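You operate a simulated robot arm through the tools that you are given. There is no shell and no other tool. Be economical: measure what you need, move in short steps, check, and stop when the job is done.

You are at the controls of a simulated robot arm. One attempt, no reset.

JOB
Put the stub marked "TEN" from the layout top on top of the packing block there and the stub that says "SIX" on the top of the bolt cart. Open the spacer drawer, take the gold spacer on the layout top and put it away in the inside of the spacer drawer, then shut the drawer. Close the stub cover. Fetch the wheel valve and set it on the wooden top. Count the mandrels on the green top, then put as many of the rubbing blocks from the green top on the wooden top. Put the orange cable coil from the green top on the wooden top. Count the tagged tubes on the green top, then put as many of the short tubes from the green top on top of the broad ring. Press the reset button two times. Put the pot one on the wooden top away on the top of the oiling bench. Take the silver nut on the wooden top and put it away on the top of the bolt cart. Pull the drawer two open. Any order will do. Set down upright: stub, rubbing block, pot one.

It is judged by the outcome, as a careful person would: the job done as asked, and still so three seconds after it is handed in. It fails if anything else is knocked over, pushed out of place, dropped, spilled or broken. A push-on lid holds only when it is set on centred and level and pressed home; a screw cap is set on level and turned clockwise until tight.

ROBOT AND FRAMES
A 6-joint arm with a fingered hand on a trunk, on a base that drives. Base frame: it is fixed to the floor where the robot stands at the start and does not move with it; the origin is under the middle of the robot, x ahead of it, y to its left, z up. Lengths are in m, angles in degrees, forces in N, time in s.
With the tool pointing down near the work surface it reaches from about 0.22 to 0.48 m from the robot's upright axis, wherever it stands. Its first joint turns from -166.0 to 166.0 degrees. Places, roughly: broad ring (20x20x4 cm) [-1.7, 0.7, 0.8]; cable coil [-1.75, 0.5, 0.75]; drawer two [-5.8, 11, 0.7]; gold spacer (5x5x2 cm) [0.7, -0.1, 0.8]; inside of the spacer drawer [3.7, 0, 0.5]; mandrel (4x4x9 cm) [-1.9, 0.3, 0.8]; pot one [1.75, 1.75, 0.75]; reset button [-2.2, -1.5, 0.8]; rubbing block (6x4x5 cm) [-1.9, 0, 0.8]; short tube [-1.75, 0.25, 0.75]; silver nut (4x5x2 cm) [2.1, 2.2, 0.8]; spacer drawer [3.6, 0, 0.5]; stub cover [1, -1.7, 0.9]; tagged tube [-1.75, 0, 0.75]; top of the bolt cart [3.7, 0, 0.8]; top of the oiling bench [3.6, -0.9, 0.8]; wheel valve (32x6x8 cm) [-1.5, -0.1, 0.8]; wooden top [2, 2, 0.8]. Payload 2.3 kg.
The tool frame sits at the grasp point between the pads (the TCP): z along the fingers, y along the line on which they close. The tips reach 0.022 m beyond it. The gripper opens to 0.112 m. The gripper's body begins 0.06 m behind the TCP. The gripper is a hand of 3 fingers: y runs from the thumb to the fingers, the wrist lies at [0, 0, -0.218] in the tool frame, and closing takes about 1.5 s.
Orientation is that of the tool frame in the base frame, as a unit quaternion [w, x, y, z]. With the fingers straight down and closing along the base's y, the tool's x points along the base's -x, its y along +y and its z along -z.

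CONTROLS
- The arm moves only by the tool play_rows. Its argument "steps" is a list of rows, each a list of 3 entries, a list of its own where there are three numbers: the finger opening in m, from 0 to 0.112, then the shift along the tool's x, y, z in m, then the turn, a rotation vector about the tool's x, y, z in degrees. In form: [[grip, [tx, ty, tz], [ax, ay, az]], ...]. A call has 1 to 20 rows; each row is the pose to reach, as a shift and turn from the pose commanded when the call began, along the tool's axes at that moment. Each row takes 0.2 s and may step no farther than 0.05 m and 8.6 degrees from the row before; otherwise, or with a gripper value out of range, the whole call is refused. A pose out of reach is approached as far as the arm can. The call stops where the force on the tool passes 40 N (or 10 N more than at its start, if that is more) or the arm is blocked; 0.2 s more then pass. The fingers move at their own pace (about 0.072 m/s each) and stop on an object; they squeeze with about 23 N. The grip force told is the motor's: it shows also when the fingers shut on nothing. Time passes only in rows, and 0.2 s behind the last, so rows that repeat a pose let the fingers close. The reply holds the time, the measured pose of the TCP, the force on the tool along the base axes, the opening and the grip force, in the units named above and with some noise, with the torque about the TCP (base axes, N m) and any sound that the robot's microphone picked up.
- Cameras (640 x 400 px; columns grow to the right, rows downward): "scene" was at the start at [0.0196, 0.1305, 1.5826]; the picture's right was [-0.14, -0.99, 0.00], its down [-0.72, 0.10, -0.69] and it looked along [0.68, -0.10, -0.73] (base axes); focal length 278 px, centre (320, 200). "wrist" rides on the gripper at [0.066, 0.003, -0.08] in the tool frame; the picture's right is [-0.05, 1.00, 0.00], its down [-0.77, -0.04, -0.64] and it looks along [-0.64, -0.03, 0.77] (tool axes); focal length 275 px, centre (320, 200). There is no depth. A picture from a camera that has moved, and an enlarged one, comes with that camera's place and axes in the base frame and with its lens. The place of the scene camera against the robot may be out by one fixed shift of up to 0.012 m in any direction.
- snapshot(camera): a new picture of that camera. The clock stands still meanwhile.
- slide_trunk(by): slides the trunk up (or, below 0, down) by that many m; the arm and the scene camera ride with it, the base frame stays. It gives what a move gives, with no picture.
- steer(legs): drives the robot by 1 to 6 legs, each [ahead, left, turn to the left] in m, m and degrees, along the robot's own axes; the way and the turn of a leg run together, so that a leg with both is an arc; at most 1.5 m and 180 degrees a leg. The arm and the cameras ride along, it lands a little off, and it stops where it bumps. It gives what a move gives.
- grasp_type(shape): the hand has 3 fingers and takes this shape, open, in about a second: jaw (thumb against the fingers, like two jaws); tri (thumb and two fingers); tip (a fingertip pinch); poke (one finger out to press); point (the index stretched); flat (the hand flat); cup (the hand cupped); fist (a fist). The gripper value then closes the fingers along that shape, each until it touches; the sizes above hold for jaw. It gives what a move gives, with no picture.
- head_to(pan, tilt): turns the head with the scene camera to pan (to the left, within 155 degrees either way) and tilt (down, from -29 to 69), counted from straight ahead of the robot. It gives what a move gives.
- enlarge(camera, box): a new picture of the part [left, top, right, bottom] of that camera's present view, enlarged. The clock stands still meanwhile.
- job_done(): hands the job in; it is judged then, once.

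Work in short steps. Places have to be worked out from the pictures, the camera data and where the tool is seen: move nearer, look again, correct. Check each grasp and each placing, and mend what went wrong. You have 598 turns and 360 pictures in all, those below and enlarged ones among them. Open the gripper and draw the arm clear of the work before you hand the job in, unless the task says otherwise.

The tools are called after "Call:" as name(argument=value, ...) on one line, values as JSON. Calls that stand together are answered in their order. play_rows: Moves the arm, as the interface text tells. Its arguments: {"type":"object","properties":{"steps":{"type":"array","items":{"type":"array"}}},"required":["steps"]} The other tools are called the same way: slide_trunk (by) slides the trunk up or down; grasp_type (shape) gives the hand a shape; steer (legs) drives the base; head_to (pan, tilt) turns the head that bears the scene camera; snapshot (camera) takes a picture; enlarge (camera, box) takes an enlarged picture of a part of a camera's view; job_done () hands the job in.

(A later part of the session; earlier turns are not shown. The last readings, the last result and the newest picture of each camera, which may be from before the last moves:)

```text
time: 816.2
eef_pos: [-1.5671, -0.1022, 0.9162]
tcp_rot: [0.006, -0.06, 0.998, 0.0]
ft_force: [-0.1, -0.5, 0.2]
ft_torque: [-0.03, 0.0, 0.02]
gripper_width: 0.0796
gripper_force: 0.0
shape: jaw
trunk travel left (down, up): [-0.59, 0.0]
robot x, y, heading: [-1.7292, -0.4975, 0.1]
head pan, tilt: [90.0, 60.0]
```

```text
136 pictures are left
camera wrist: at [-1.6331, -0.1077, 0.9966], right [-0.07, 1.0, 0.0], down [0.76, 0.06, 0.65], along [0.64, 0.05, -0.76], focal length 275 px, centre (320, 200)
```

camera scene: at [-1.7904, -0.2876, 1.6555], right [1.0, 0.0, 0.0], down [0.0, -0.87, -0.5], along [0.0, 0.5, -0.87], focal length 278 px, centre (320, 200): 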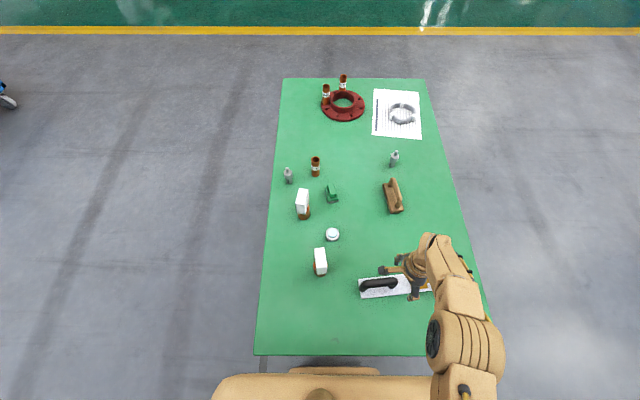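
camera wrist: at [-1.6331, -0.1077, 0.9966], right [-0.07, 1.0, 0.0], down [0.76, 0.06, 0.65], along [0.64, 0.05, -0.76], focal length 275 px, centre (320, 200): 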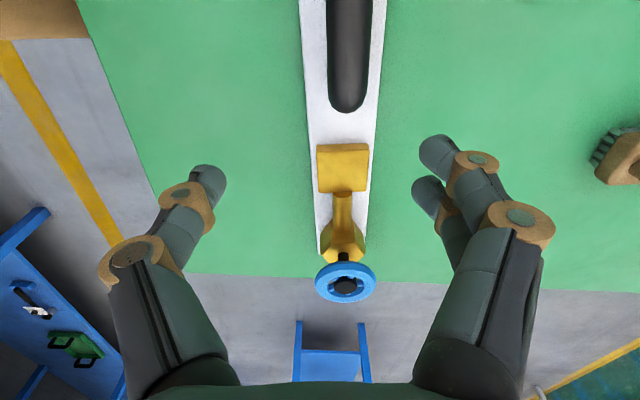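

The handle's bar lies under the hand at y≈-0.088. I align at x≈-1.575 and lower part way.

Call:
play_rows(steps=[[0.07, [0.006, 0.015, 0], [0, 0, 0]], [0.07, [0.006, 0.015, 0], [0, 0, 0]]])

Call:
slide_trunk(by=-0.06)

Call:
snapshot(camera="wrist")

```text
time: 816.8
eef_pos: [-1.5738, -0.088, 0.9167]
tcp_rot: [0.007, -0.059, 0.998, -0.001]
ft_force: [0.5, 0.5, 0.4]
ft_torque: [0.0, -0.01, 0.01]
gripper_width: 0.0704
gripper_force: 0.0
shape: jaw
trunk travel left (down, up): [-0.59, 0.0]
robot x, y, heading: [-1.7299, -0.4949, 0.0]
head pan, tilt: [90.0, 60.0]
```

```text
time: 817.8
eef_pos: [-1.5754, -0.0882, 0.8567]
tcp_rot: [0.006, -0.058, 0.998, -0.001]
ft_force: [-0.1, -0.4, 0.0]
ft_torque: [0.01, 0.01, -0.02]
gripper_width: 0.0704
gripper_force: 0.0
shape: jaw
trunk travel left (down, up): [-0.53, 0.06]
robot x, y, heading: [-1.7313, -0.4957, 0.5]
head pan, tilt: [90.0, 60.0]
```

```text
135 pictures are left
camera wrist: at [-1.6407, -0.0935, 0.9364], right [-0.07, 1.0, 0.0], down [0.76, 0.06, 0.65], along [0.64, 0.04, -0.76], focal length 275 px, centre (320, 200)
```

wrist: 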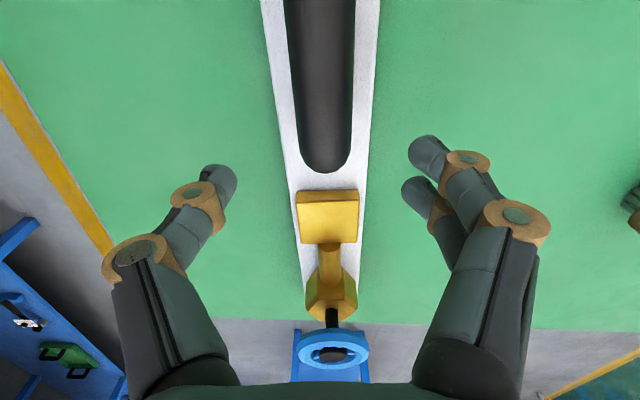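

I lower to z≈0.82 and close on the handle.

Call:
slide_trunk(by=-0.033)

Call:
play_rows(steps=[[0.0, [0, 0, 0], [0, 0, 0]], [0.0, [0, 0, 0], [0, 0, 0]], [0.0, [0, 0, 0], [0, 0, 0]], [0.0, [0, 0, 0], [0, 0, 0]], [0.0, [0, 0, 0], [0, 0, 0]], [0.0, [0, 0, 0], [0, 0, 0]]])

Call:
snapshot(camera="wrist")

```text
time: 818.6
eef_pos: [-1.574, -0.0879, 0.823]
tcp_rot: [0.006, -0.058, 0.998, 0.0]
ft_force: [0.2, 0.1, -0.1]
ft_torque: [0.02, 0.0, 0.0]
gripper_width: 0.0705
gripper_force: 0.0
shape: jaw
trunk travel left (down, up): [-0.497, 0.093]
robot x, y, heading: [-1.7306, -0.4945, 0.3]
head pan, tilt: [90.0, 60.0]
```

```text
time: 820.0
eef_pos: [-1.5741, -0.0879, 0.8243]
tcp_rot: [0.005, -0.059, 0.998, -0.001]
ft_force: [1.5, 0.2, 0.7]
ft_torque: [0.0, -0.02, -0.08]
gripper_width: 0.0018
gripper_force: 22.7
shape: jaw
trunk travel left (down, up): [-0.497, 0.093]
robot x, y, heading: [-1.7295, -0.4965, 0.3]
head pan, tilt: [90.0, 60.0]
```

```text
134 pictures are left
camera wrist: at [-1.6404, -0.093, 0.903], right [-0.07, 1.0, 0.0], down [0.76, 0.06, 0.64], along [0.64, 0.04, -0.76], focal length 275 px, centre (320, 200)
```

wrist: 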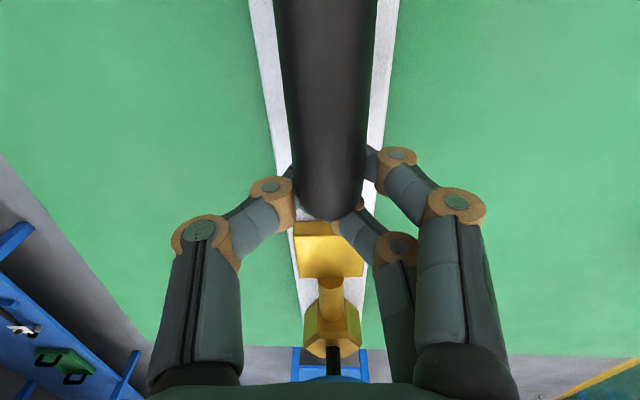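

The fingers close beneath the bar like a hook. I lift 4 cm and look how it hangs.

Call:
slide_trunk(by=0.05)

Call:
snapshot(camera="wrist")

Call:
enlarge(camera="scene", box=[320, 200, 500, 340])

```text
time: 820.9
eef_pos: [-1.575, -0.0875, 0.8728]
tcp_rot: [0.006, -0.059, 0.998, -0.001]
ft_force: [-0.5, -0.2, -4.7]
ft_torque: [-0.02, 0.05, 0.0]
gripper_width: 0.0007
gripper_force: 23.5
shape: jaw
trunk travel left (down, up): [-0.547, 0.043]
robot x, y, heading: [-1.7287, -0.4964, 0.0]
head pan, tilt: [90.0, 60.0]
```

```text
133 pictures are left
camera wrist: at [-1.6409, -0.093, 0.9532], right [-0.07, 1.0, 0.0], down [0.76, 0.06, 0.64], along [0.64, 0.04, -0.76], focal length 275 px, centre (320, 200)
```

wrist: 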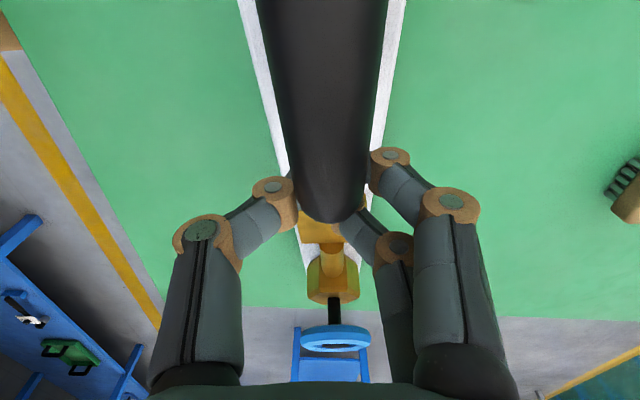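

```text
2.86 times, centred on (410, 270) of scene
camera zoom: at [-1.7904, -0.2869, 1.6125], right [1.0, 0.0, 0.0], down [0.0, -0.87, -0.5], along [0.0, 0.5, -0.87], focal length 793 px, centre (63, 0)
```

zoom: 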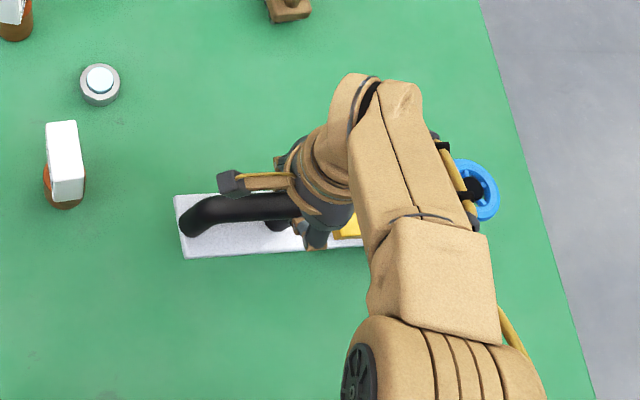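

Only the handle end lifts (the valve is nose-heavy, ~0.9 kg). I set it back and re-grip the handle with the hand pitched toward the nose, so palm and fingers can hold it level-ish.

Call:
slide_trunk(by=-0.05)

Call:
play_rows(steps=[[0.07, [0, 0, 0], [0, 0, 0]], [0.07, [0, 0, 0], [0, 0, 0]], [0.07, [0, 0, 0], [0, 0, 0]], [0.07, [0, 0, 0], [0, 0, 0]], [0.07, [0, 0, -0.03], [0, 0, 0]], [0.07, [0, 0, -0.06], [0, -8, 0]], [0.07, [0, 0, -0.08], [0, -16, 0]], [0.07, [0, 0, -0.08], [0, -24, 0]], [0.07, [0, 0, -0.08], [0, -32, 0]], [0.07, [0, 0, -0.08], [0, -40, 0]], [0.07, [0, 0, -0.08], [0, -45, 0]]])

Call:
snapshot(camera="wrist")

Call:
snapshot(camera="scene")

```text
time: 821.8
eef_pos: [-1.5741, -0.0874, 0.8239]
tcp_rot: [0.007, -0.059, 0.998, -0.002]
ft_force: [0.3, 0.5, -4.0]
ft_torque: [0.0, -0.03, -0.02]
gripper_width: 0.0005
gripper_force: 23.3
shape: jaw
trunk travel left (down, up): [-0.497, 0.093]
robot x, y, heading: [-1.7269, -0.4971, 0.4]
head pan, tilt: [90.0, 60.0]
```

```text
time: 824.2
eef_pos: [-1.5749, -0.0885, 0.9042]
tcp_rot: [0.388, -0.054, 0.92, 0.022]
ft_force: [-0.9, -0.4, -0.4]
ft_torque: [-0.04, 0.0, -0.01]
gripper_width: 0.0695
gripper_force: 0.1
shape: jaw
trunk travel left (down, up): [-0.497, 0.093]
robot x, y, heading: [-1.7308, -0.4988, 0.5]
head pan, tilt: [90.0, 60.0]
```

```text
131 pictures are left
camera wrist: at [-1.6785, -0.0977, 0.9126], right [-0.09, 1.0, 0.03], down [0.09, -0.03, 1.0], along [0.99, 0.09, -0.08], focal length 275 px, centre (320, 200)
```

wrist: 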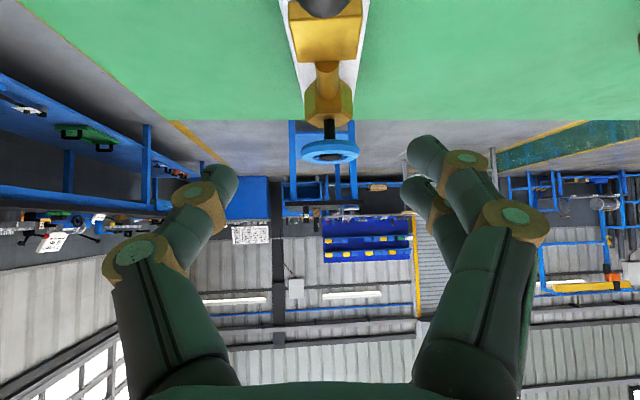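

```text
130 pictures are left
camera scene: at [-1.7905, -0.2876, 1.5625], right [1.0, 0.0, 0.0], down [0.0, -0.87, -0.5], along [0.0, 0.5, -0.87], focal length 278 px, centre (320, 200)
```

scene: 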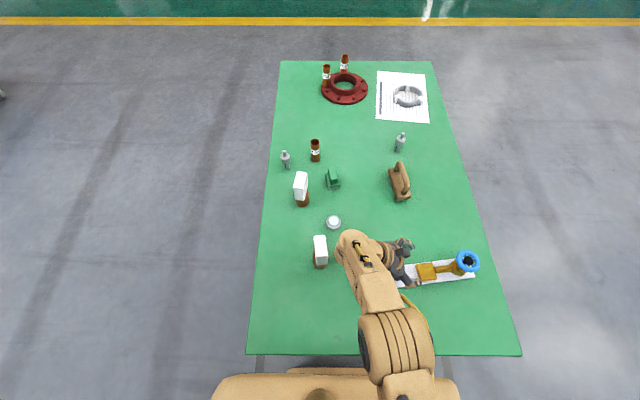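

The pitched posture is reachable. I ease it to 40°, and lower the fingers around the handle bar.

Call:
play_rows(steps=[[0.07, [0.013, 0, 0.014], [0, 3, 0]], [0.07, [0.026, 0, 0.028], [0, 6, 0]], [0.07, [0.039, 0, 0.042], [0, 6, 0]], [0.07, [0.052, 0, 0.056], [0, 6, 0]], [0.07, [0.06, 0, 0.065], [0, 6, 0]]])

Call:
snapshot(camera="wrist")

```text
time: 825.4
eef_pos: [-1.5694, -0.0883, 0.8158]
tcp_rot: [0.339, -0.056, 0.939, 0.018]
ft_force: [0.4, 0.0, -0.8]
ft_torque: [0.0, 0.02, 0.02]
gripper_width: 0.0695
gripper_force: 0.0
shape: jaw
trunk travel left (down, up): [-0.497, 0.093]
robot x, y, heading: [-1.7308, -0.4928, 0.3]
head pan, tilt: [90.0, 60.0]
```

```text
129 pictures are left
camera wrist: at [-1.6721, -0.0975, 0.8345], right [-0.08, 1.0, 0.03], down [0.19, -0.01, 0.98], along [0.98, 0.09, -0.19], focal length 275 px, centre (320, 200)
```

wrist: 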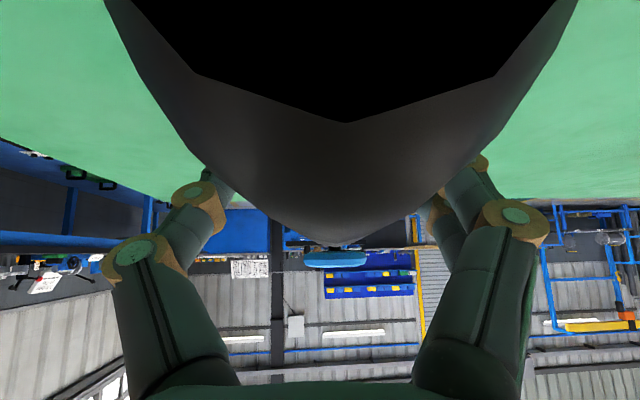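

The camera view is inside the handle but there is no contact force, so I close under the bar and try a lift.

Call:
play_rows(steps=[[0.0, [0, 0, 0], [0, 0, 0]], [0.0, [0, 0, 0], [0, 0, 0]], [0.0, [0, 0, 0], [0, 0, 0]], [0.0, [0, 0, 0], [0, 0, 0]], [0.0, [0, 0, 0], [0, 0, 0]], [0.0, [0, 0, 0], [0, 0, 0]]])

Call:
slide_trunk(by=0.06)

Call:
enlarge(camera="scene", box=[300, 200, 500, 350])

Call:
snapshot(camera="wrist")

```text
time: 826.8
eef_pos: [-1.5698, -0.0889, 0.8136]
tcp_rot: [0.338, -0.056, 0.939, 0.019]
ft_force: [0.6, -0.2, -0.5]
ft_torque: [-0.01, -0.03, -0.03]
gripper_width: 0.0
gripper_force: 22.9
shape: jaw
trunk travel left (down, up): [-0.497, 0.093]
robot x, y, heading: [-1.7292, -0.4963, 0.1]
head pan, tilt: [90.0, 60.0]
```

```text
time: 827.8
eef_pos: [-1.5704, -0.087, 0.8746]
tcp_rot: [0.34, -0.057, 0.939, 0.019]
ft_force: [0.0, -0.8, -6.3]
ft_torque: [0.0, 0.09, -0.01]
gripper_width: 0.0002
gripper_force: 23.6
shape: jaw
trunk travel left (down, up): [-0.557, 0.033]
robot x, y, heading: [-1.7322, -0.4975, 0.2]
head pan, tilt: [90.0, 60.0]
```

```text
2.67 times, centred on (400, 275) of scene
camera zoom: at [-1.7904, -0.2869, 1.6224], right [1.0, 0.0, 0.0], down [0.0, -0.87, -0.5], along [0.0, 0.5, -0.87], focal length 740 px, centre (107, 0)
```

zoom: 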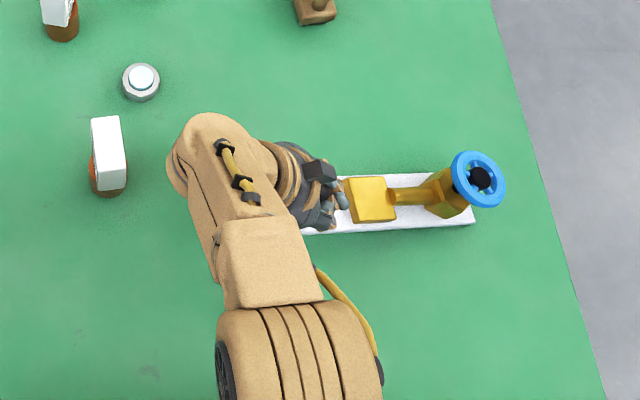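

```text
127 pictures are left
camera wrist: at [-1.6723, -0.0971, 0.8946], right [-0.08, 1.0, 0.03], down [0.19, -0.01, 0.98], along [0.98, 0.09, -0.19], focal length 275 px, centre (320, 200)
```

wrist: 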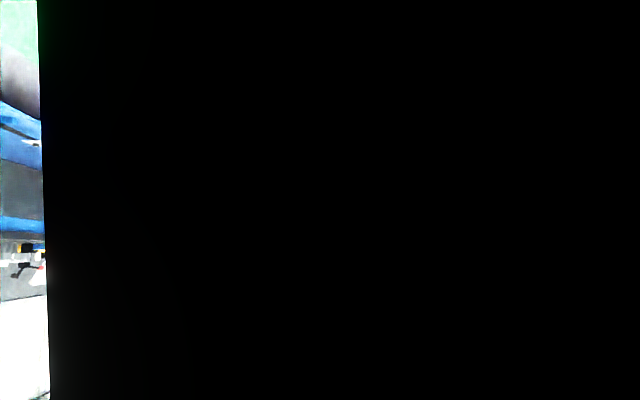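

Load −6.3 N, the nose may still touch. I raise the rest of the trunk and look again.

Call:
slide_trunk(by=0.033)

Call:
enlarge(camera="scene", box=[300, 200, 500, 350])

```text
time: 828.6
eef_pos: [-1.5702, -0.0872, 0.907]
tcp_rot: [0.338, -0.056, 0.939, 0.018]
ft_force: [-0.2, 0.5, -7.8]
ft_torque: [-0.1, 0.51, -0.01]
gripper_width: 0.0
gripper_force: 22.9
shape: jaw
trunk travel left (down, up): [-0.59, 0.0]
robot x, y, heading: [-1.7292, -0.4974, 0.3]
head pan, tilt: [90.0, 60.0]
```

```text
2.67 times, centred on (400, 275) of scene
camera zoom: at [-1.7896, -0.2859, 1.6553], right [1.0, 0.0, 0.0], down [0.0, -0.87, -0.5], along [0.0, 0.5, -0.87], focal length 740 px, centre (107, 0)
```

zoom: 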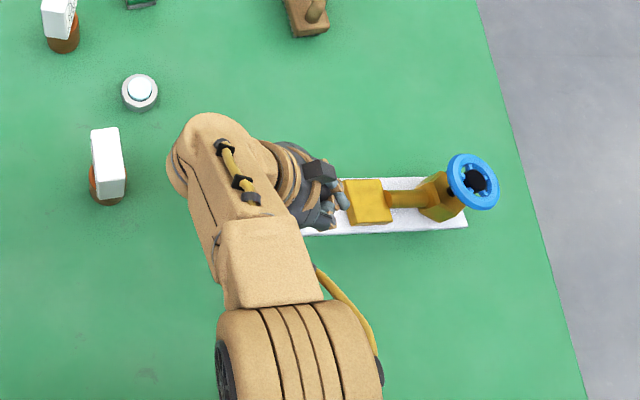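

It is lifted clear (the palm carries a 0.5 N·m moment). I raise the arm 6 cm while drawing in 5 cm.

Call:
play_rows(steps=[[0.0, [-0.011, -0.017, -0.017], [0, 0, 0]], [0.0, [-0.022, -0.034, -0.034], [0, 0, 0]], [0.0, [-0.0335, -0.05, -0.05], [0, 0, 0]], [0.0, [-0.0335, -0.05, -0.05], [0, 0, 0]]])

Call:
snapshot(camera="scene")

```text
time: 829.6
eef_pos: [-1.5691, -0.1371, 0.9673]
tcp_rot: [0.338, -0.056, 0.939, 0.019]
ft_force: [0.1, -0.1, -8.9]
ft_torque: [-0.09, 0.56, 0.04]
gripper_width: 0.0001
gripper_force: 23.1
shape: jaw
trunk travel left (down, up): [-0.59, 0.0]
robot x, y, heading: [-1.7288, -0.4952, 0.0]
head pan, tilt: [90.0, 60.0]
```

```text
125 pictures are left
camera scene: at [-1.7897, -0.2858, 1.6553], right [1.0, 0.0, 0.0], down [0.0, -0.87, -0.5], along [0.0, 0.5, -0.87], focal length 278 px, centre (320, 200)
```

scene: 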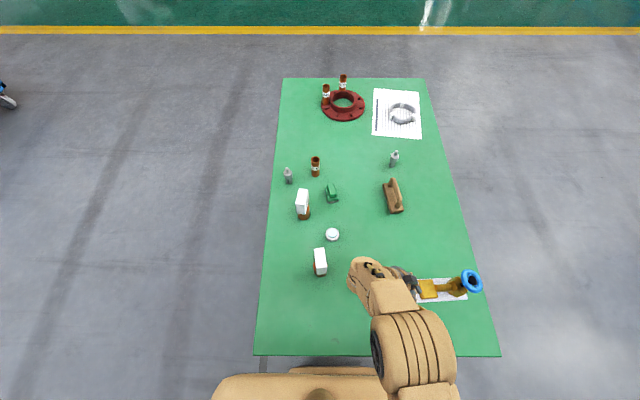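

The valve is held nearly level. I carry it along the right-hand aisle to the right side of the wooden table.

Call:
steer(legs=[[0, -0.15, 0], [1.5, 0, 0], [1.5, 0, 0], [1.4, 0, 0], [0, 0, 90]])

Call:
snapshot(camera="scene")

```text
time: 830.5
eef_pos: [-1.5707, -0.1638, 0.9671]
tcp_rot: [0.338, -0.057, 0.939, 0.021]
ft_force: [0.6, -0.9, -9.2]
ft_torque: [-0.07, 0.55, -0.03]
gripper_width: 0.0001
gripper_force: 23.2
shape: jaw
trunk travel left (down, up): [-0.59, 0.0]
robot x, y, heading: [-1.7312, -0.5197, 0.2]
head pan, tilt: [90.0, 60.0]
stopped in leg 1: the robot was blocked; the commanded pose is now the measured one
```

```text
124 pictures are left
camera scene: at [-1.7895, -0.3148, 1.656], right [1.0, 0.0, 0.0], down [0.0, -0.86, -0.5], along [0.0, 0.5, -0.86], focal length 278 px, centre (320, 200)
```

scene: 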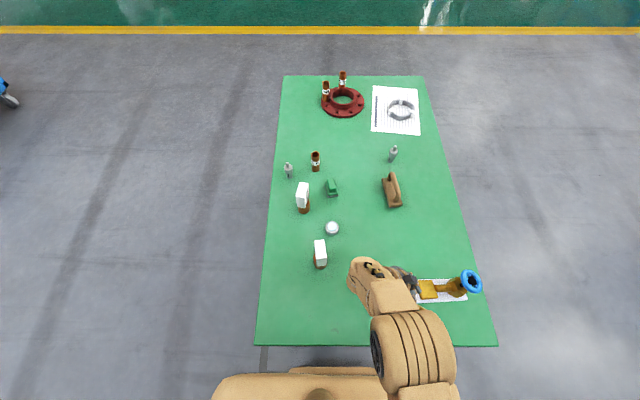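

Something lies close on my right. I look there.

Call:
head_to(pan=-70, tilt=45)

Call:
snapshot(camera="scene")

```text
time: 832.9
eef_pos: [-1.5691, -0.1608, 0.968]
tcp_rot: [0.338, -0.057, 0.939, 0.019]
ft_force: [-0.8, 0.0, -9.0]
ft_torque: [-0.11, 0.5, 0.03]
gripper_width: 0.0
gripper_force: 23.3
shape: jaw
trunk travel left (down, up): [-0.59, 0.0]
robot x, y, heading: [-1.7289, -0.5171, 0.1]
head pan, tilt: [-70.0, 45.0]
```

```text
123 pictures are left
camera scene: at [-1.7611, -0.4527, 1.675], right [-0.94, -0.35, 0.0], down [-0.24, 0.66, -0.71], along [0.24, -0.66, -0.71], focal length 278 px, centre (320, 200)
```

scene: 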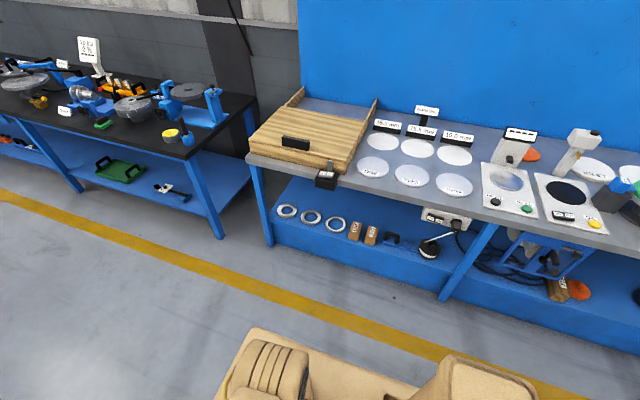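

The bench is far away, so nothing obvious blocks the base. I try moving ahead first.

Call:
steer(legs=[[0.3, 0, 0]])

Call:
head_to(pan=90, tilt=60)

Call:
snapshot(camera="scene")

```text
time: 834.8
eef_pos: [-1.3051, -0.1611, 0.9654]
tcp_rot: [0.336, -0.057, 0.94, 0.019]
ft_force: [0.3, 0.2, -8.2]
ft_torque: [-0.07, 0.55, 0.0]
gripper_width: 0.0004
gripper_force: 23.3
shape: jaw
trunk travel left (down, up): [-0.59, 0.0]
robot x, y, heading: [-1.4655, -0.5184, 0.5]
head pan, tilt: [-70.0, 45.0]
stopped in leg 1: the robot was blocked; the commanded pose is now the measured one
```

```text
time: 837.2
eef_pos: [-1.3079, -0.1593, 0.9663]
tcp_rot: [0.338, -0.057, 0.939, 0.019]
ft_force: [0.8, -0.4, -9.1]
ft_torque: [-0.1, 0.55, 0.01]
gripper_width: 0.0003
gripper_force: 23.2
shape: jaw
trunk travel left (down, up): [-0.59, 0.0]
robot x, y, heading: [-1.4648, -0.5223, 0.3]
head pan, tilt: [90.0, 60.0]
```

```text
122 pictures are left
camera scene: at [-1.5264, -0.3088, 1.6554], right [1.0, 0.0, 0.0], down [0.0, -0.87, -0.5], along [0.0, 0.5, -0.87], focal length 278 px, centre (320, 200)
```

scene: 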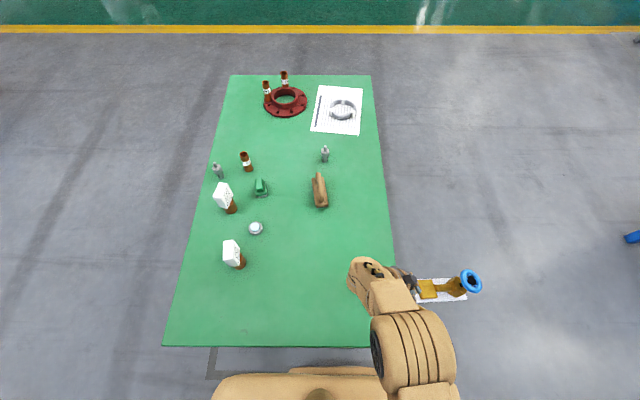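

Odd; nothing is visibly in the way. I try again, ahead.

Call:
steer(legs=[[0.5, 0, 0]])

```text
time: 840.2
eef_pos: [-0.8134, -0.1568, 0.9674]
tcp_rot: [0.338, -0.058, 0.939, 0.019]
ft_force: [-0.5, -0.9, -8.3]
ft_torque: [-0.12, 0.55, 0.02]
gripper_width: 0.0001
gripper_force: 23.3
shape: jaw
trunk travel left (down, up): [-0.59, 0.0]
robot x, y, heading: [-0.972, -0.5152, 0.7]
head pan, tilt: [90.0, 60.0]
```

That went through. I continue toward the wooden table.

Call:
steer(legs=[[0, -0.13, -0.7], [1.5, 0, 0], [1.5, 0, 0], [0.65, 0, 0]])

```text
time: 858.8
eef_pos: [2.8565, -0.2957, 0.967]
tcp_rot: [0.338, -0.056, 0.939, 0.019]
ft_force: [-0.1, -0.1, -8.2]
ft_torque: [-0.08, 0.55, 0.03]
gripper_width: 0.0
gripper_force: 23.2
shape: jaw
trunk travel left (down, up): [-0.59, 0.0]
robot x, y, heading: [2.6924, -0.658, -0.0]
head pan, tilt: [90.0, 60.0]
```

Turn left and go up along the wooden table's right side.

Call:
steer(legs=[[0, 0, 90], [1.5, 0, 0], [1.08, 0, 0]])

Call:
snapshot(camera="scene")

```text
time: 875.2
eef_pos: [2.3494, 2.1017, 0.9654]
tcp_rot: [-0.225, 0.704, -0.624, -0.252]
ft_force: [0.1, -0.7, -8.6]
ft_torque: [-0.52, -0.12, 0.0]
gripper_width: 0.0
gripper_force: 22.4
shape: jaw
trunk travel left (down, up): [-0.59, 0.0]
robot x, y, heading: [2.7053, 1.9418, 89.9]
head pan, tilt: [90.0, 60.0]
```

```text
121 pictures are left
camera scene: at [2.4999, 1.8821, 1.6554], right [0.0, 1.0, 0.0], down [0.87, 0.0, -0.5], along [-0.5, 0.0, -0.87], focal length 278 px, centre (320, 200)
```

scene: 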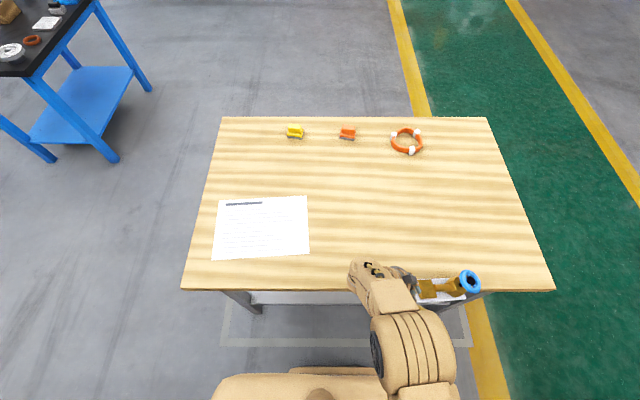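

I move over the table and lower gradually; the nose will touch first.

Call:
steer(legs=[[0, 0.175, 0]])

Call:
slide_trunk(by=-0.04)

Call:
slide_trunk(by=-0.02)

Call:
enlarge(camera="scene", box=[300, 200, 540, 340])

```text
time: 876.7
eef_pos: [2.1736, 2.1005, 0.9665]
tcp_rot: [-0.226, 0.704, -0.624, -0.251]
ft_force: [0.1, -0.1, -8.2]
ft_torque: [-0.55, -0.12, 0.01]
gripper_width: 0.0001
gripper_force: 23.1
shape: jaw
trunk travel left (down, up): [-0.59, 0.0]
robot x, y, heading: [2.5324, 1.9402, 90.0]
head pan, tilt: [90.0, 60.0]
```

```text
time: 877.6
eef_pos: [2.1755, 2.101, 0.9272]
tcp_rot: [-0.226, 0.704, -0.624, -0.253]
ft_force: [0.4, 1.2, -5.9]
ft_torque: [0.09, 0.01, 0.0]
gripper_width: 0.0002
gripper_force: 23.2
shape: jaw
trunk travel left (down, up): [-0.55, 0.04]
robot x, y, heading: [2.5291, 1.94, 89.8]
head pan, tilt: [90.0, 60.0]
```

```text
time: 878.2
eef_pos: [2.1749, 2.1007, 0.9073]
tcp_rot: [-0.226, 0.704, -0.624, -0.252]
ft_force: [-0.7, 0.6, -5.1]
ft_torque: [0.06, -0.04, 0.01]
gripper_width: 0.0
gripper_force: 23.2
shape: jaw
trunk travel left (down, up): [-0.53, 0.06]
robot x, y, heading: [2.5346, 1.9411, 90.2]
head pan, tilt: [90.0, 60.0]
```

```text
2.67 times, centred on (420, 270) of scene
camera zoom: at [2.3252, 1.8814, 1.5954], right [0.0, 1.0, 0.0], down [0.87, 0.0, -0.5], along [-0.5, 0.0, -0.87], focal length 740 px, centre (53, 13)
```

zoom: 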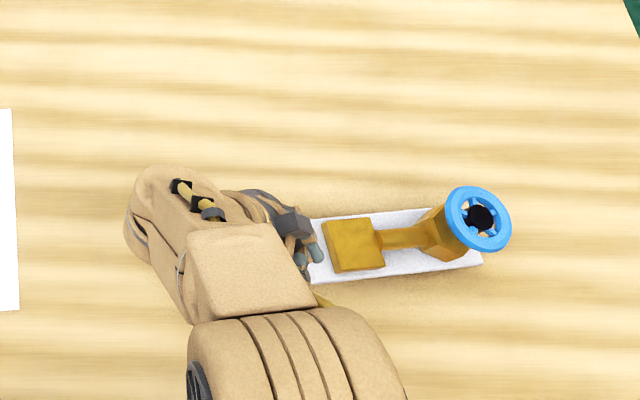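

Nose is down and the valve pivots nicely. I continue lowering until the plate lies flat.

Call:
slide_trunk(by=-0.025)

Call:
slide_trunk(by=-0.012)

```text
time: 878.9
eef_pos: [2.1744, 2.1001, 0.8816]
tcp_rot: [-0.226, 0.704, -0.624, -0.253]
ft_force: [0.1, -0.1, -0.1]
ft_torque: [0.03, 0.02, 0.0]
gripper_width: 0.0
gripper_force: 23.7
shape: jaw
trunk travel left (down, up): [-0.505, 0.085]
robot x, y, heading: [2.5311, 1.9409, 90.1]
head pan, tilt: [90.0, 60.0]
```

```text
time: 879.5
eef_pos: [2.1745, 2.0995, 0.8695]
tcp_rot: [-0.226, 0.704, -0.625, -0.252]
ft_force: [-1.0, -2.2, 0.1]
ft_torque: [-0.01, -0.02, -0.04]
gripper_width: 0.0002
gripper_force: 22.8
shape: jaw
trunk travel left (down, up): [-0.493, 0.097]
robot x, y, heading: [2.5346, 1.9426, 90.0]
head pan, tilt: [90.0, 60.0]
```

The valve rests flat. I open and withdraw the fingers up and back.

Call:
play_rows(steps=[[0.04, [0, 0, 0], [0, 0, 0]], [0.07, [0, 0, 0], [0, 0, 0]], [0.07, [0, 0, 0], [0, 0, 0]], [0.07, [0, 0, 0], [0, 0, 0]], [0.07, [-0.015, 0, -0.018], [0, 0, 0]], [0.07, [-0.03, 0, -0.036], [0, 0, 0]], [0.07, [-0.045, 0, -0.054], [0, 0, 0]], [0.07, [-0.055, 0, -0.08], [0, 0, 0]]])

Call:
slide_trunk(by=0.08)

Call:
steer(legs=[[0, -0.25, 0]])

Call:
snapshot(camera="scene")

```text
time: 881.3
eef_pos: [2.1762, 2.0922, 0.9676]
tcp_rot: [-0.226, 0.704, -0.625, -0.252]
ft_force: [-0.6, 1.0, -0.1]
ft_torque: [0.0, 0.03, 0.0]
gripper_width: 0.0695
gripper_force: 0.1
shape: jaw
trunk travel left (down, up): [-0.493, 0.097]
robot x, y, heading: [2.5305, 1.9424, 90.1]
head pan, tilt: [90.0, 60.0]
```

```text
time: 882.5
eef_pos: [2.1753, 2.0919, 1.0479]
tcp_rot: [-0.226, 0.704, -0.624, -0.252]
ft_force: [0.7, 0.7, -0.1]
ft_torque: [0.03, -0.01, 0.03]
gripper_width: 0.0697
gripper_force: 0.1
shape: jaw
trunk travel left (down, up): [-0.573, 0.017]
robot x, y, heading: [2.533, 1.9448, 90.2]
head pan, tilt: [90.0, 60.0]
```

```text
time: 884.3
eef_pos: [2.4288, 2.0926, 1.0472]
tcp_rot: [-0.225, 0.703, -0.625, -0.253]
ft_force: [0.5, -0.8, -0.2]
ft_torque: [-0.01, -0.02, -0.03]
gripper_width: 0.0694
gripper_force: 0.0
shape: jaw
trunk travel left (down, up): [-0.573, 0.017]
robot x, y, heading: [2.7855, 1.9392, 90.1]
head pan, tilt: [90.0, 60.0]
```

```text
119 pictures are left
camera scene: at [2.5787, 1.8816, 1.6386], right [0.0, 1.0, 0.0], down [0.87, 0.0, -0.5], along [-0.5, 0.0, -0.87], focal length 278 px, centre (320, 200)
```

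scene: 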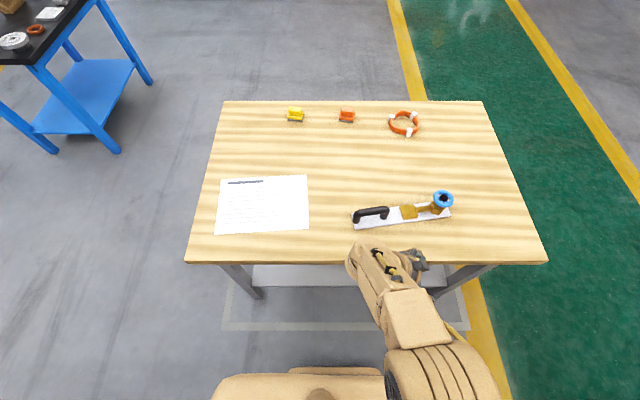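

All wooden-top items are in place. Next the stub cover. I bring the hand back to vertical and drive to the black bench (heading 180).

Call:
play_rows(steps=[[0.07, [0, 0, 0], [0, 8, 0]], [0.07, [0, 0, 0], [0, 16, 0]], [0.07, [0, 0, 0], [0, 24, 0]], [0.07, [0, 0, 0], [0, 32, 0]], [0.07, [0, 0, 0], [0, 40, 0]]])

Call:
steer(legs=[[-1.5, 0, 0], [-1.2, 0, 0], [0, 0, 90], [1.5, 0, 0], [0.2, 0, 0]])

Call:
snapshot(camera="scene")

```text
time: 885.5
eef_pos: [2.4277, 2.093, 1.0471]
tcp_rot: [0.002, 0.746, -0.666, 0.004]
ft_force: [-0.9, 0.0, 0.0]
ft_torque: [0.02, -0.01, -0.01]
gripper_width: 0.0698
gripper_force: 0.0
shape: jaw
trunk travel left (down, up): [-0.573, 0.017]
robot x, y, heading: [2.7847, 1.9412, 89.9]
head pan, tilt: [90.0, 60.0]
```

```text
time: 910.8
eef_pos: [0.9224, -1.133, 1.0483]
tcp_rot: [-0.001, 0.998, 0.058, 0.003]
ft_force: [-0.9, 0.1, 0.4]
ft_torque: [0.02, 0.0, 0.03]
gripper_width: 0.0698
gripper_force: 0.0
shape: jaw
trunk travel left (down, up): [-0.573, 0.017]
robot x, y, heading: [1.0723, -0.7772, 180.0]
head pan, tilt: [90.0, 60.0]
```

```text
118 pictures are left
camera scene: at [1.1347, -0.9831, 1.6386], right [-1.0, 0.0, 0.0], down [0.0, 0.87, -0.5], along [0.0, -0.5, -0.87], focal length 278 px, centre (320, 200)
```

scene: 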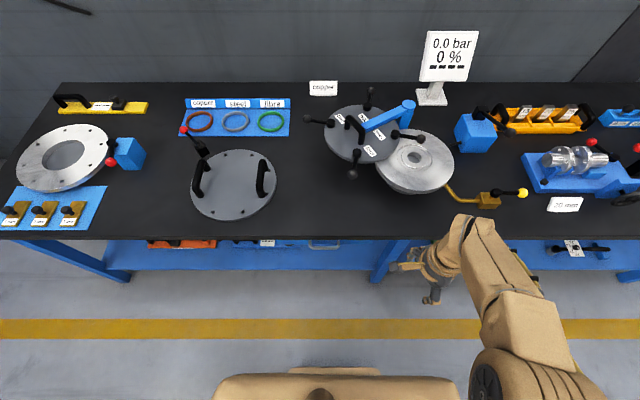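

The stub cover is the dark disc on a blue davit arm, swung off the stub. I zoom in.

Call:
enlarge(camera="scene", box=[290, 80, 480, 220])

```text
2.86 times, centred on (385, 150) of scene
camera zoom: at [1.1347, -0.9831, 1.6386], right [-1.0, 0.0, 0.0], down [0.0, 0.87, -0.5], along [0.0, -0.5, -0.87], focal length 793 px, centre (134, 343)
```

zoom: 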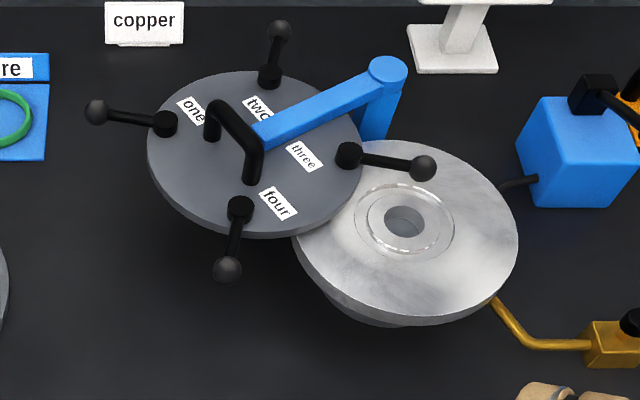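

Plan: swing the cover about its davit post (≈(0.82,-1.77)) by pushing its black handle toward −x with closed fingers, hand pitched 45° outward. First yaw the hand to the flipped posture, then pitch.

Call:
play_rows(steps=[[0.0, [0, 0, 0], [0, 0, 8.2]], [0.0, [0, 0, 0], [0, 0, 16.4]], [0.0, [0, 0, 0], [0, 0, 24.6]], [0.0, [0, 0, 0], [0, 0, 32.8]], [0.0, [0, 0, 0], [0, 0, 41]], [0.0, [0, 0, 0], [0, 0, 49.2]], [0.0, [0, 0, 0], [0, 0, 57.4]], [0.0, [0, 0, 0], [0, 0, 65.6]], [0.0, [0, 0, 0], [0, 0, 73.8]], [0.0, [0, 0, 0], [0, 0, 82]], [0.0, [0, 0, 0], [0, 0, 90]], [0.0, [0, 0, 0], [0, 0, 97]]])

Call:
play_rows(steps=[[0.0, [0.012, 0, 0], [0, 8, 0]], [0.0, [0.024, 0, 0], [0, 16, 0]], [0.0, [0.036, 0, 0], [0, 24, 0]], [0.0, [0.048, 0, 0], [0, 32, 0]], [0.0, [0.06, 0, 0], [0, 40, 0]], [0.0, [0.07, 0, 0], [0, 45, 0]], [0.0, [0.07, 0, 0], [0, 45, 0]]])

Call:
snapshot(camera="wrist")

```text
time: 913.4
eef_pos: [0.9224, -1.134, 1.049]
tcp_rot: [0.003, -0.703, 0.711, -0.001]
ft_force: [0.7, 0.5, -0.1]
ft_torque: [0.01, -0.01, 0.0]
gripper_width: 0.0
gripper_force: 23.0
shape: jaw
trunk travel left (down, up): [-0.573, 0.017]
robot x, y, heading: [1.0755, -0.7758, 180.0]
head pan, tilt: [90.0, 60.0]
```

```text
time: 915.0
eef_pos: [0.9215, -1.2024, 1.0469]
tcp_rot: [-0.268, -0.651, 0.657, -0.271]
ft_force: [0.1, 1.1, -0.1]
ft_torque: [-0.04, 0.01, 0.01]
gripper_width: 0.0
gripper_force: 23.4
shape: jaw
out of reach, approached as far as the arm can: row 5, 6
trunk travel left (down, up): [-0.573, 0.017]
robot x, y, heading: [1.0762, -0.7763, 179.9]
head pan, tilt: [90.0, 60.0]
```

```text
116 pictures are left
camera wrist: at [0.9186, -1.1939, 1.1517], right [-1.0, 0.04, -0.04], down [0.04, 0.99, -0.09], along [0.04, -0.09, -0.99], focal length 275 px, centre (320, 200)
```

wrist: 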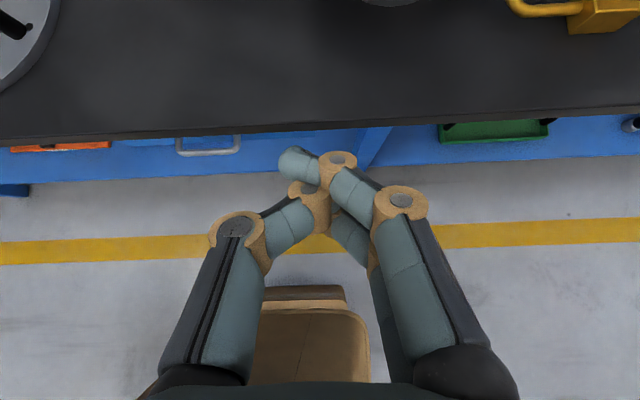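

The downward camera view is ideal. I move the base: 16 cm toward +x and 33 cm toward the bench.

Call:
steer(legs=[[-0.16, 0, 0], [0, 0.33, 0]])

Call:
snapshot(camera="wrist")

Call:
snapshot(camera="scene")

```text
time: 918.2
eef_pos: [1.0805, -1.5303, 1.0473]
tcp_rot: [-0.267, -0.651, 0.656, -0.271]
ft_force: [0.0, 0.7, -0.4]
ft_torque: [0.0, 0.0, -0.05]
gripper_width: 0.0001
gripper_force: 23.1
shape: jaw
trunk travel left (down, up): [-0.573, 0.017]
robot x, y, heading: [1.2367, -1.1024, -180.1]
head pan, tilt: [90.0, 60.0]
```

```text
115 pictures are left
camera wrist: at [1.0776, -1.5213, 1.1517], right [-1.0, 0.04, -0.04], down [0.04, 0.99, -0.09], along [0.04, -0.09, -0.99], focal length 275 px, centre (320, 200)
```

wrist: 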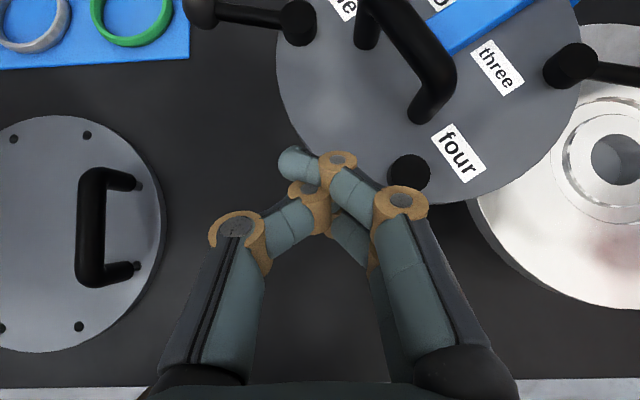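

```text
114 pictures are left
camera scene: at [1.294, -1.3103, 1.6384], right [-1.0, 0.0, 0.0], down [0.0, 0.87, -0.5], along [0.0, -0.5, -0.87], focal length 278 px, centre (320, 200)
```

scene: 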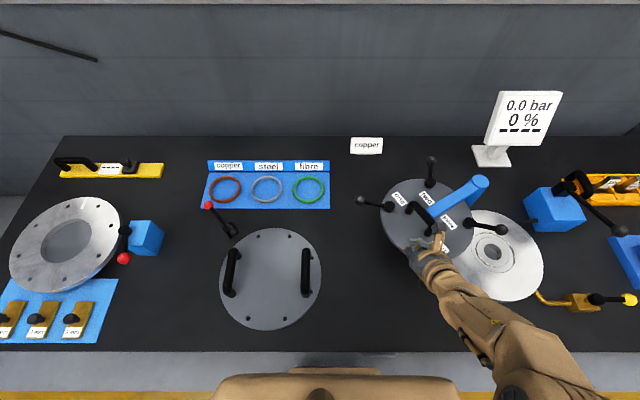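

Handle near end ≈(0.99,-1.62). I bring the closed fingertips to its +x side at (1.04,-1.63,0.96).

Call:
play_rows(steps=[[0.0, [0.004, 0.013, 0.033], [0, 0, 0]], [0.0, [0.006, 0.026, 0.066], [0, 0, 0]], [0.0, [0.008, 0.038, 0.1], [0, 0, 0]], [0.0, [0.008, 0.038, 0.13], [0, 0, 0]], [0.0, [0.008, 0.038, 0.13], [0, 0, 0]]])

Call:
snapshot(camera="wrist")

Call:
enlarge(camera="scene", box=[340, 140, 540, 300])

```text
time: 919.4
eef_pos: [1.0447, -1.6266, 0.9609]
tcp_rot: [-0.268, -0.652, 0.656, -0.27]
ft_force: [7.0, 6.5, -0.9]
ft_torque: [-0.14, 0.14, -0.22]
gripper_width: 0.0
gripper_force: 22.7
shape: jaw
trunk travel left (down, up): [-0.573, 0.017]
robot x, y, heading: [1.2314, -1.1034, -179.9]
head pan, tilt: [90.0, 60.0]
```

```text
113 pictures are left
camera wrist: at [1.0417, -1.6173, 1.0649], right [-1.0, 0.04, -0.04], down [0.04, 0.99, -0.09], along [0.03, -0.09, -0.99], focal length 275 px, centre (320, 200)
```

wrist: 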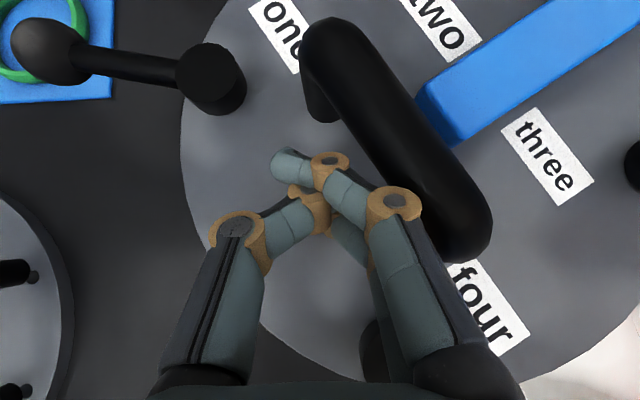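

```text
2.50 times, centred on (440, 220) of scene
camera zoom: at [1.2959, -1.308, 1.6387], right [-1.0, 0.0, 0.0], down [0.0, 0.87, -0.5], along [0.0, -0.5, -0.87], focal length 694 px, centre (20, 150)
```

zoom: 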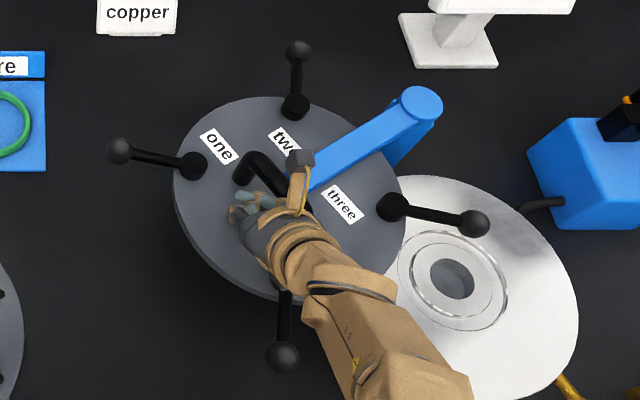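

The fingers touch the handle's side, but pushing there has little leverage. Better to grip the handle: I rise, open, and come down astride the bar at ≈(1.0,-1.638).

Call:
play_rows(steps=[[0.0, [0.02, -0.005, -0.025], [0, 0, 0]], [0.03, [0.0424, -0.005, -0.0424], [0, 0, 0]], [0.07, [0.0424, 0.0, -0.0424], [0, 0, 0]], [0.07, [0.05, 0.025, -0.035], [0, 0, 0]], [0.07, [0.05, 0.045, -0.035], [0, 0, 0]], [0.07, [0.05, 0.045, -0.035], [0, 0, 0]]])

Call:
snapshot(camera="wrist")

```text
time: 920.8
eef_pos: [0.9962, -1.639, 1.02]
tcp_rot: [-0.267, -0.652, 0.656, -0.271]
ft_force: [-0.2, 0.0, 0.3]
ft_torque: [0.0, 0.02, 0.02]
gripper_width: 0.0697
gripper_force: 0.1
shape: jaw
trunk travel left (down, up): [-0.573, 0.017]
robot x, y, heading: [1.229, -1.1032, -180.0]
head pan, tilt: [90.0, 60.0]
```

```text
111 pictures are left
camera wrist: at [0.9934, -1.629, 1.125], right [-1.0, 0.04, -0.04], down [0.04, 0.99, -0.09], along [0.04, -0.09, -0.99], focal length 275 px, centre (320, 200)
```

wrist: 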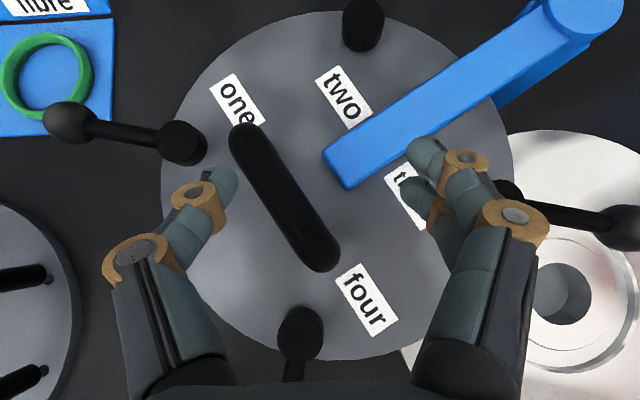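

Ideal view. I shift 1.5 cm toward me to keep clear of the blue arm, and descend to z≈0.952.

Call:
play_rows(steps=[[0.055, [-0.0106, 0.003, -0.0106], [0, 0, 0]], [0.055, [-0.025, 0.006, 0.004], [0, 0, 0]], [0.055, [-0.042, 0.006, 0.021], [0, 0, 0]], [0.055, [-0.0587, 0.006, 0.0375], [0, 0, 0]], [0.055, [-0.0587, 0.006, 0.0375], [0, 0, 0]]])

Call:
snapshot(camera="wrist")

```text
time: 922.0
eef_pos: [0.9901, -1.6227, 0.9516]
tcp_rot: [-0.267, -0.652, 0.656, -0.271]
ft_force: [0.2, -0.4, 0.7]
ft_torque: [0.02, -0.02, 0.03]
gripper_width: 0.0554
gripper_force: 0.0
shape: jaw
trunk travel left (down, up): [-0.573, 0.017]
robot x, y, heading: [1.2346, -1.1042, -180.0]
head pan, tilt: [90.0, 60.0]
```

```text
110 pictures are left
camera wrist: at [0.9884, -1.6133, 1.056], right [-1.0, 0.04, -0.04], down [0.04, 0.99, -0.09], along [0.04, -0.09, -0.99], focal length 275 px, centre (320, 200)
```

wrist: 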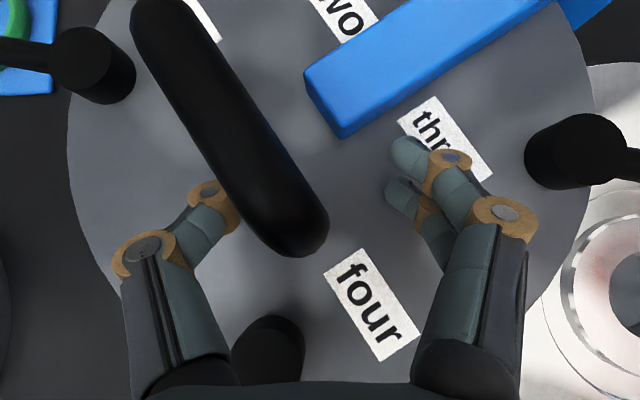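

Astride the bar. I close.

Call:
play_rows(steps=[[0.0, [0, 0, 0], [0, 0, 0]], [0.0, [0, 0, 0], [0, 0, 0]], [0.0, [0, 0, 0], [0, 0, 0]], [0.0, [0, 0, 0], [0, 0, 0]], [0.0, [0, 0, 0], [0, 0, 0]]])

Call:
snapshot(camera="wrist")

```text
time: 923.2
eef_pos: [0.993, -1.6222, 0.9516]
tcp_rot: [-0.267, -0.652, 0.657, -0.27]
ft_force: [7.7, 5.8, -7.6]
ft_torque: [-0.11, 0.23, 0.11]
gripper_width: 0.0
gripper_force: 23.4
shape: jaw
trunk travel left (down, up): [-0.573, 0.017]
robot x, y, heading: [1.236, -1.1028, -179.8]
head pan, tilt: [90.0, 60.0]
```

```text
109 pictures are left
camera wrist: at [0.99, -1.613, 1.0558], right [-1.0, 0.04, -0.04], down [0.04, 0.99, -0.09], along [0.04, -0.09, -1.0], focal length 275 px, centre (320, 200)
```

wrist: 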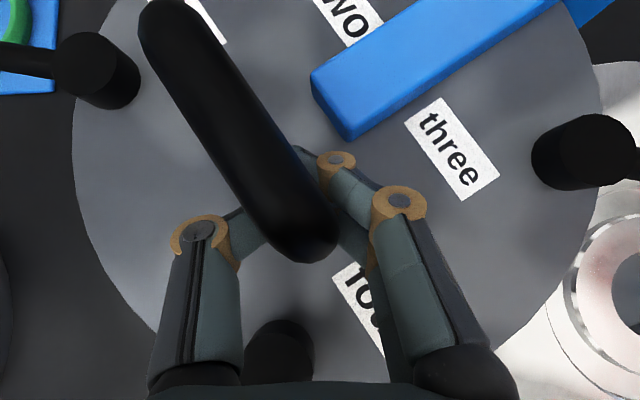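

Caged. I move along the arc about the davit post, first 20°.

Call:
play_rows(steps=[[0.0, [-0.0052, 0.0068, -0.0052], [0.9, 0, -0.9]], [0.0, [-0.0104, 0.0137, -0.0104], [1.8, 0, -1.8]], [0.0, [-0.0152, 0.0212, -0.0152], [2.7, 0, -2.7]], [0.0, [-0.0199, 0.0287, -0.0199], [3.5, 0, -3.5]], [0.0, [-0.0242, 0.0367, -0.0242], [4.4, 0, -4.4]], [0.0, [-0.0284, 0.0448, -0.0284], [5.3, 0, -5.3]], [0.0, [-0.0322, 0.0533, -0.0322], [6.2, 0, -6.2]], [0.0, [-0.0359, 0.0619, -0.0359], [7.1, 0, -7.1]]])

Call:
snapshot(camera="wrist")

Call:
enlarge(camera="scene", box=[340, 140, 560, 310])

```text
time: 925.0
eef_pos: [0.9306, -1.5697, 0.9519]
tcp_rot: [0.243, 0.706, -0.596, 0.294]
ft_force: [11.4, 17.7, -24.6]
ft_torque: [-0.46, 0.66, 0.31]
gripper_width: 0.0001
gripper_force: 23.1
shape: jaw
trunk travel left (down, up): [-0.573, 0.017]
robot x, y, heading: [1.2299, -1.1039, -180.0]
head pan, tilt: [90.0, 60.0]
```

```text
108 pictures are left
camera wrist: at [0.9255, -1.5611, 1.0565], right [-0.99, -0.14, -0.04], down [-0.13, 0.99, -0.09], along [0.05, -0.09, -0.99], focal length 275 px, centre (320, 200)
```

wrist: 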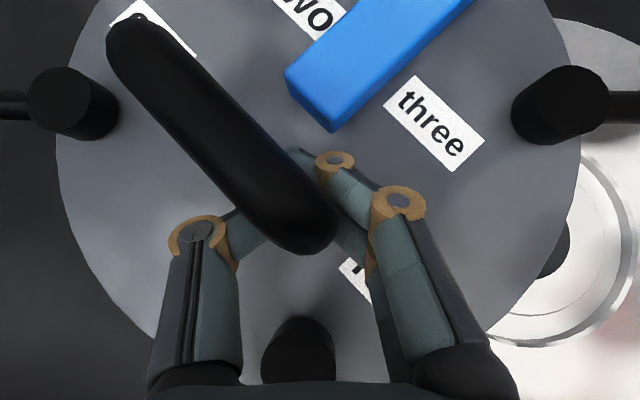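

```text
2.35 times, centred on (450, 225) of scene
camera zoom: at [1.2943, -1.3081, 1.6386], right [-1.0, 0.0, 0.0], down [0.0, 0.87, -0.5], along [0.0, -0.5, -0.87], focal length 653 px, centre (14, 141)
```

zoom: 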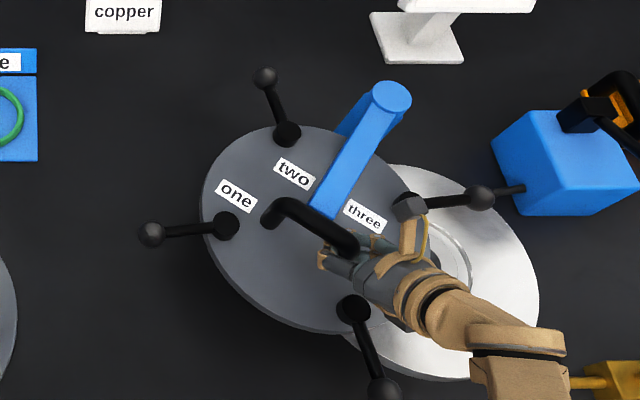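

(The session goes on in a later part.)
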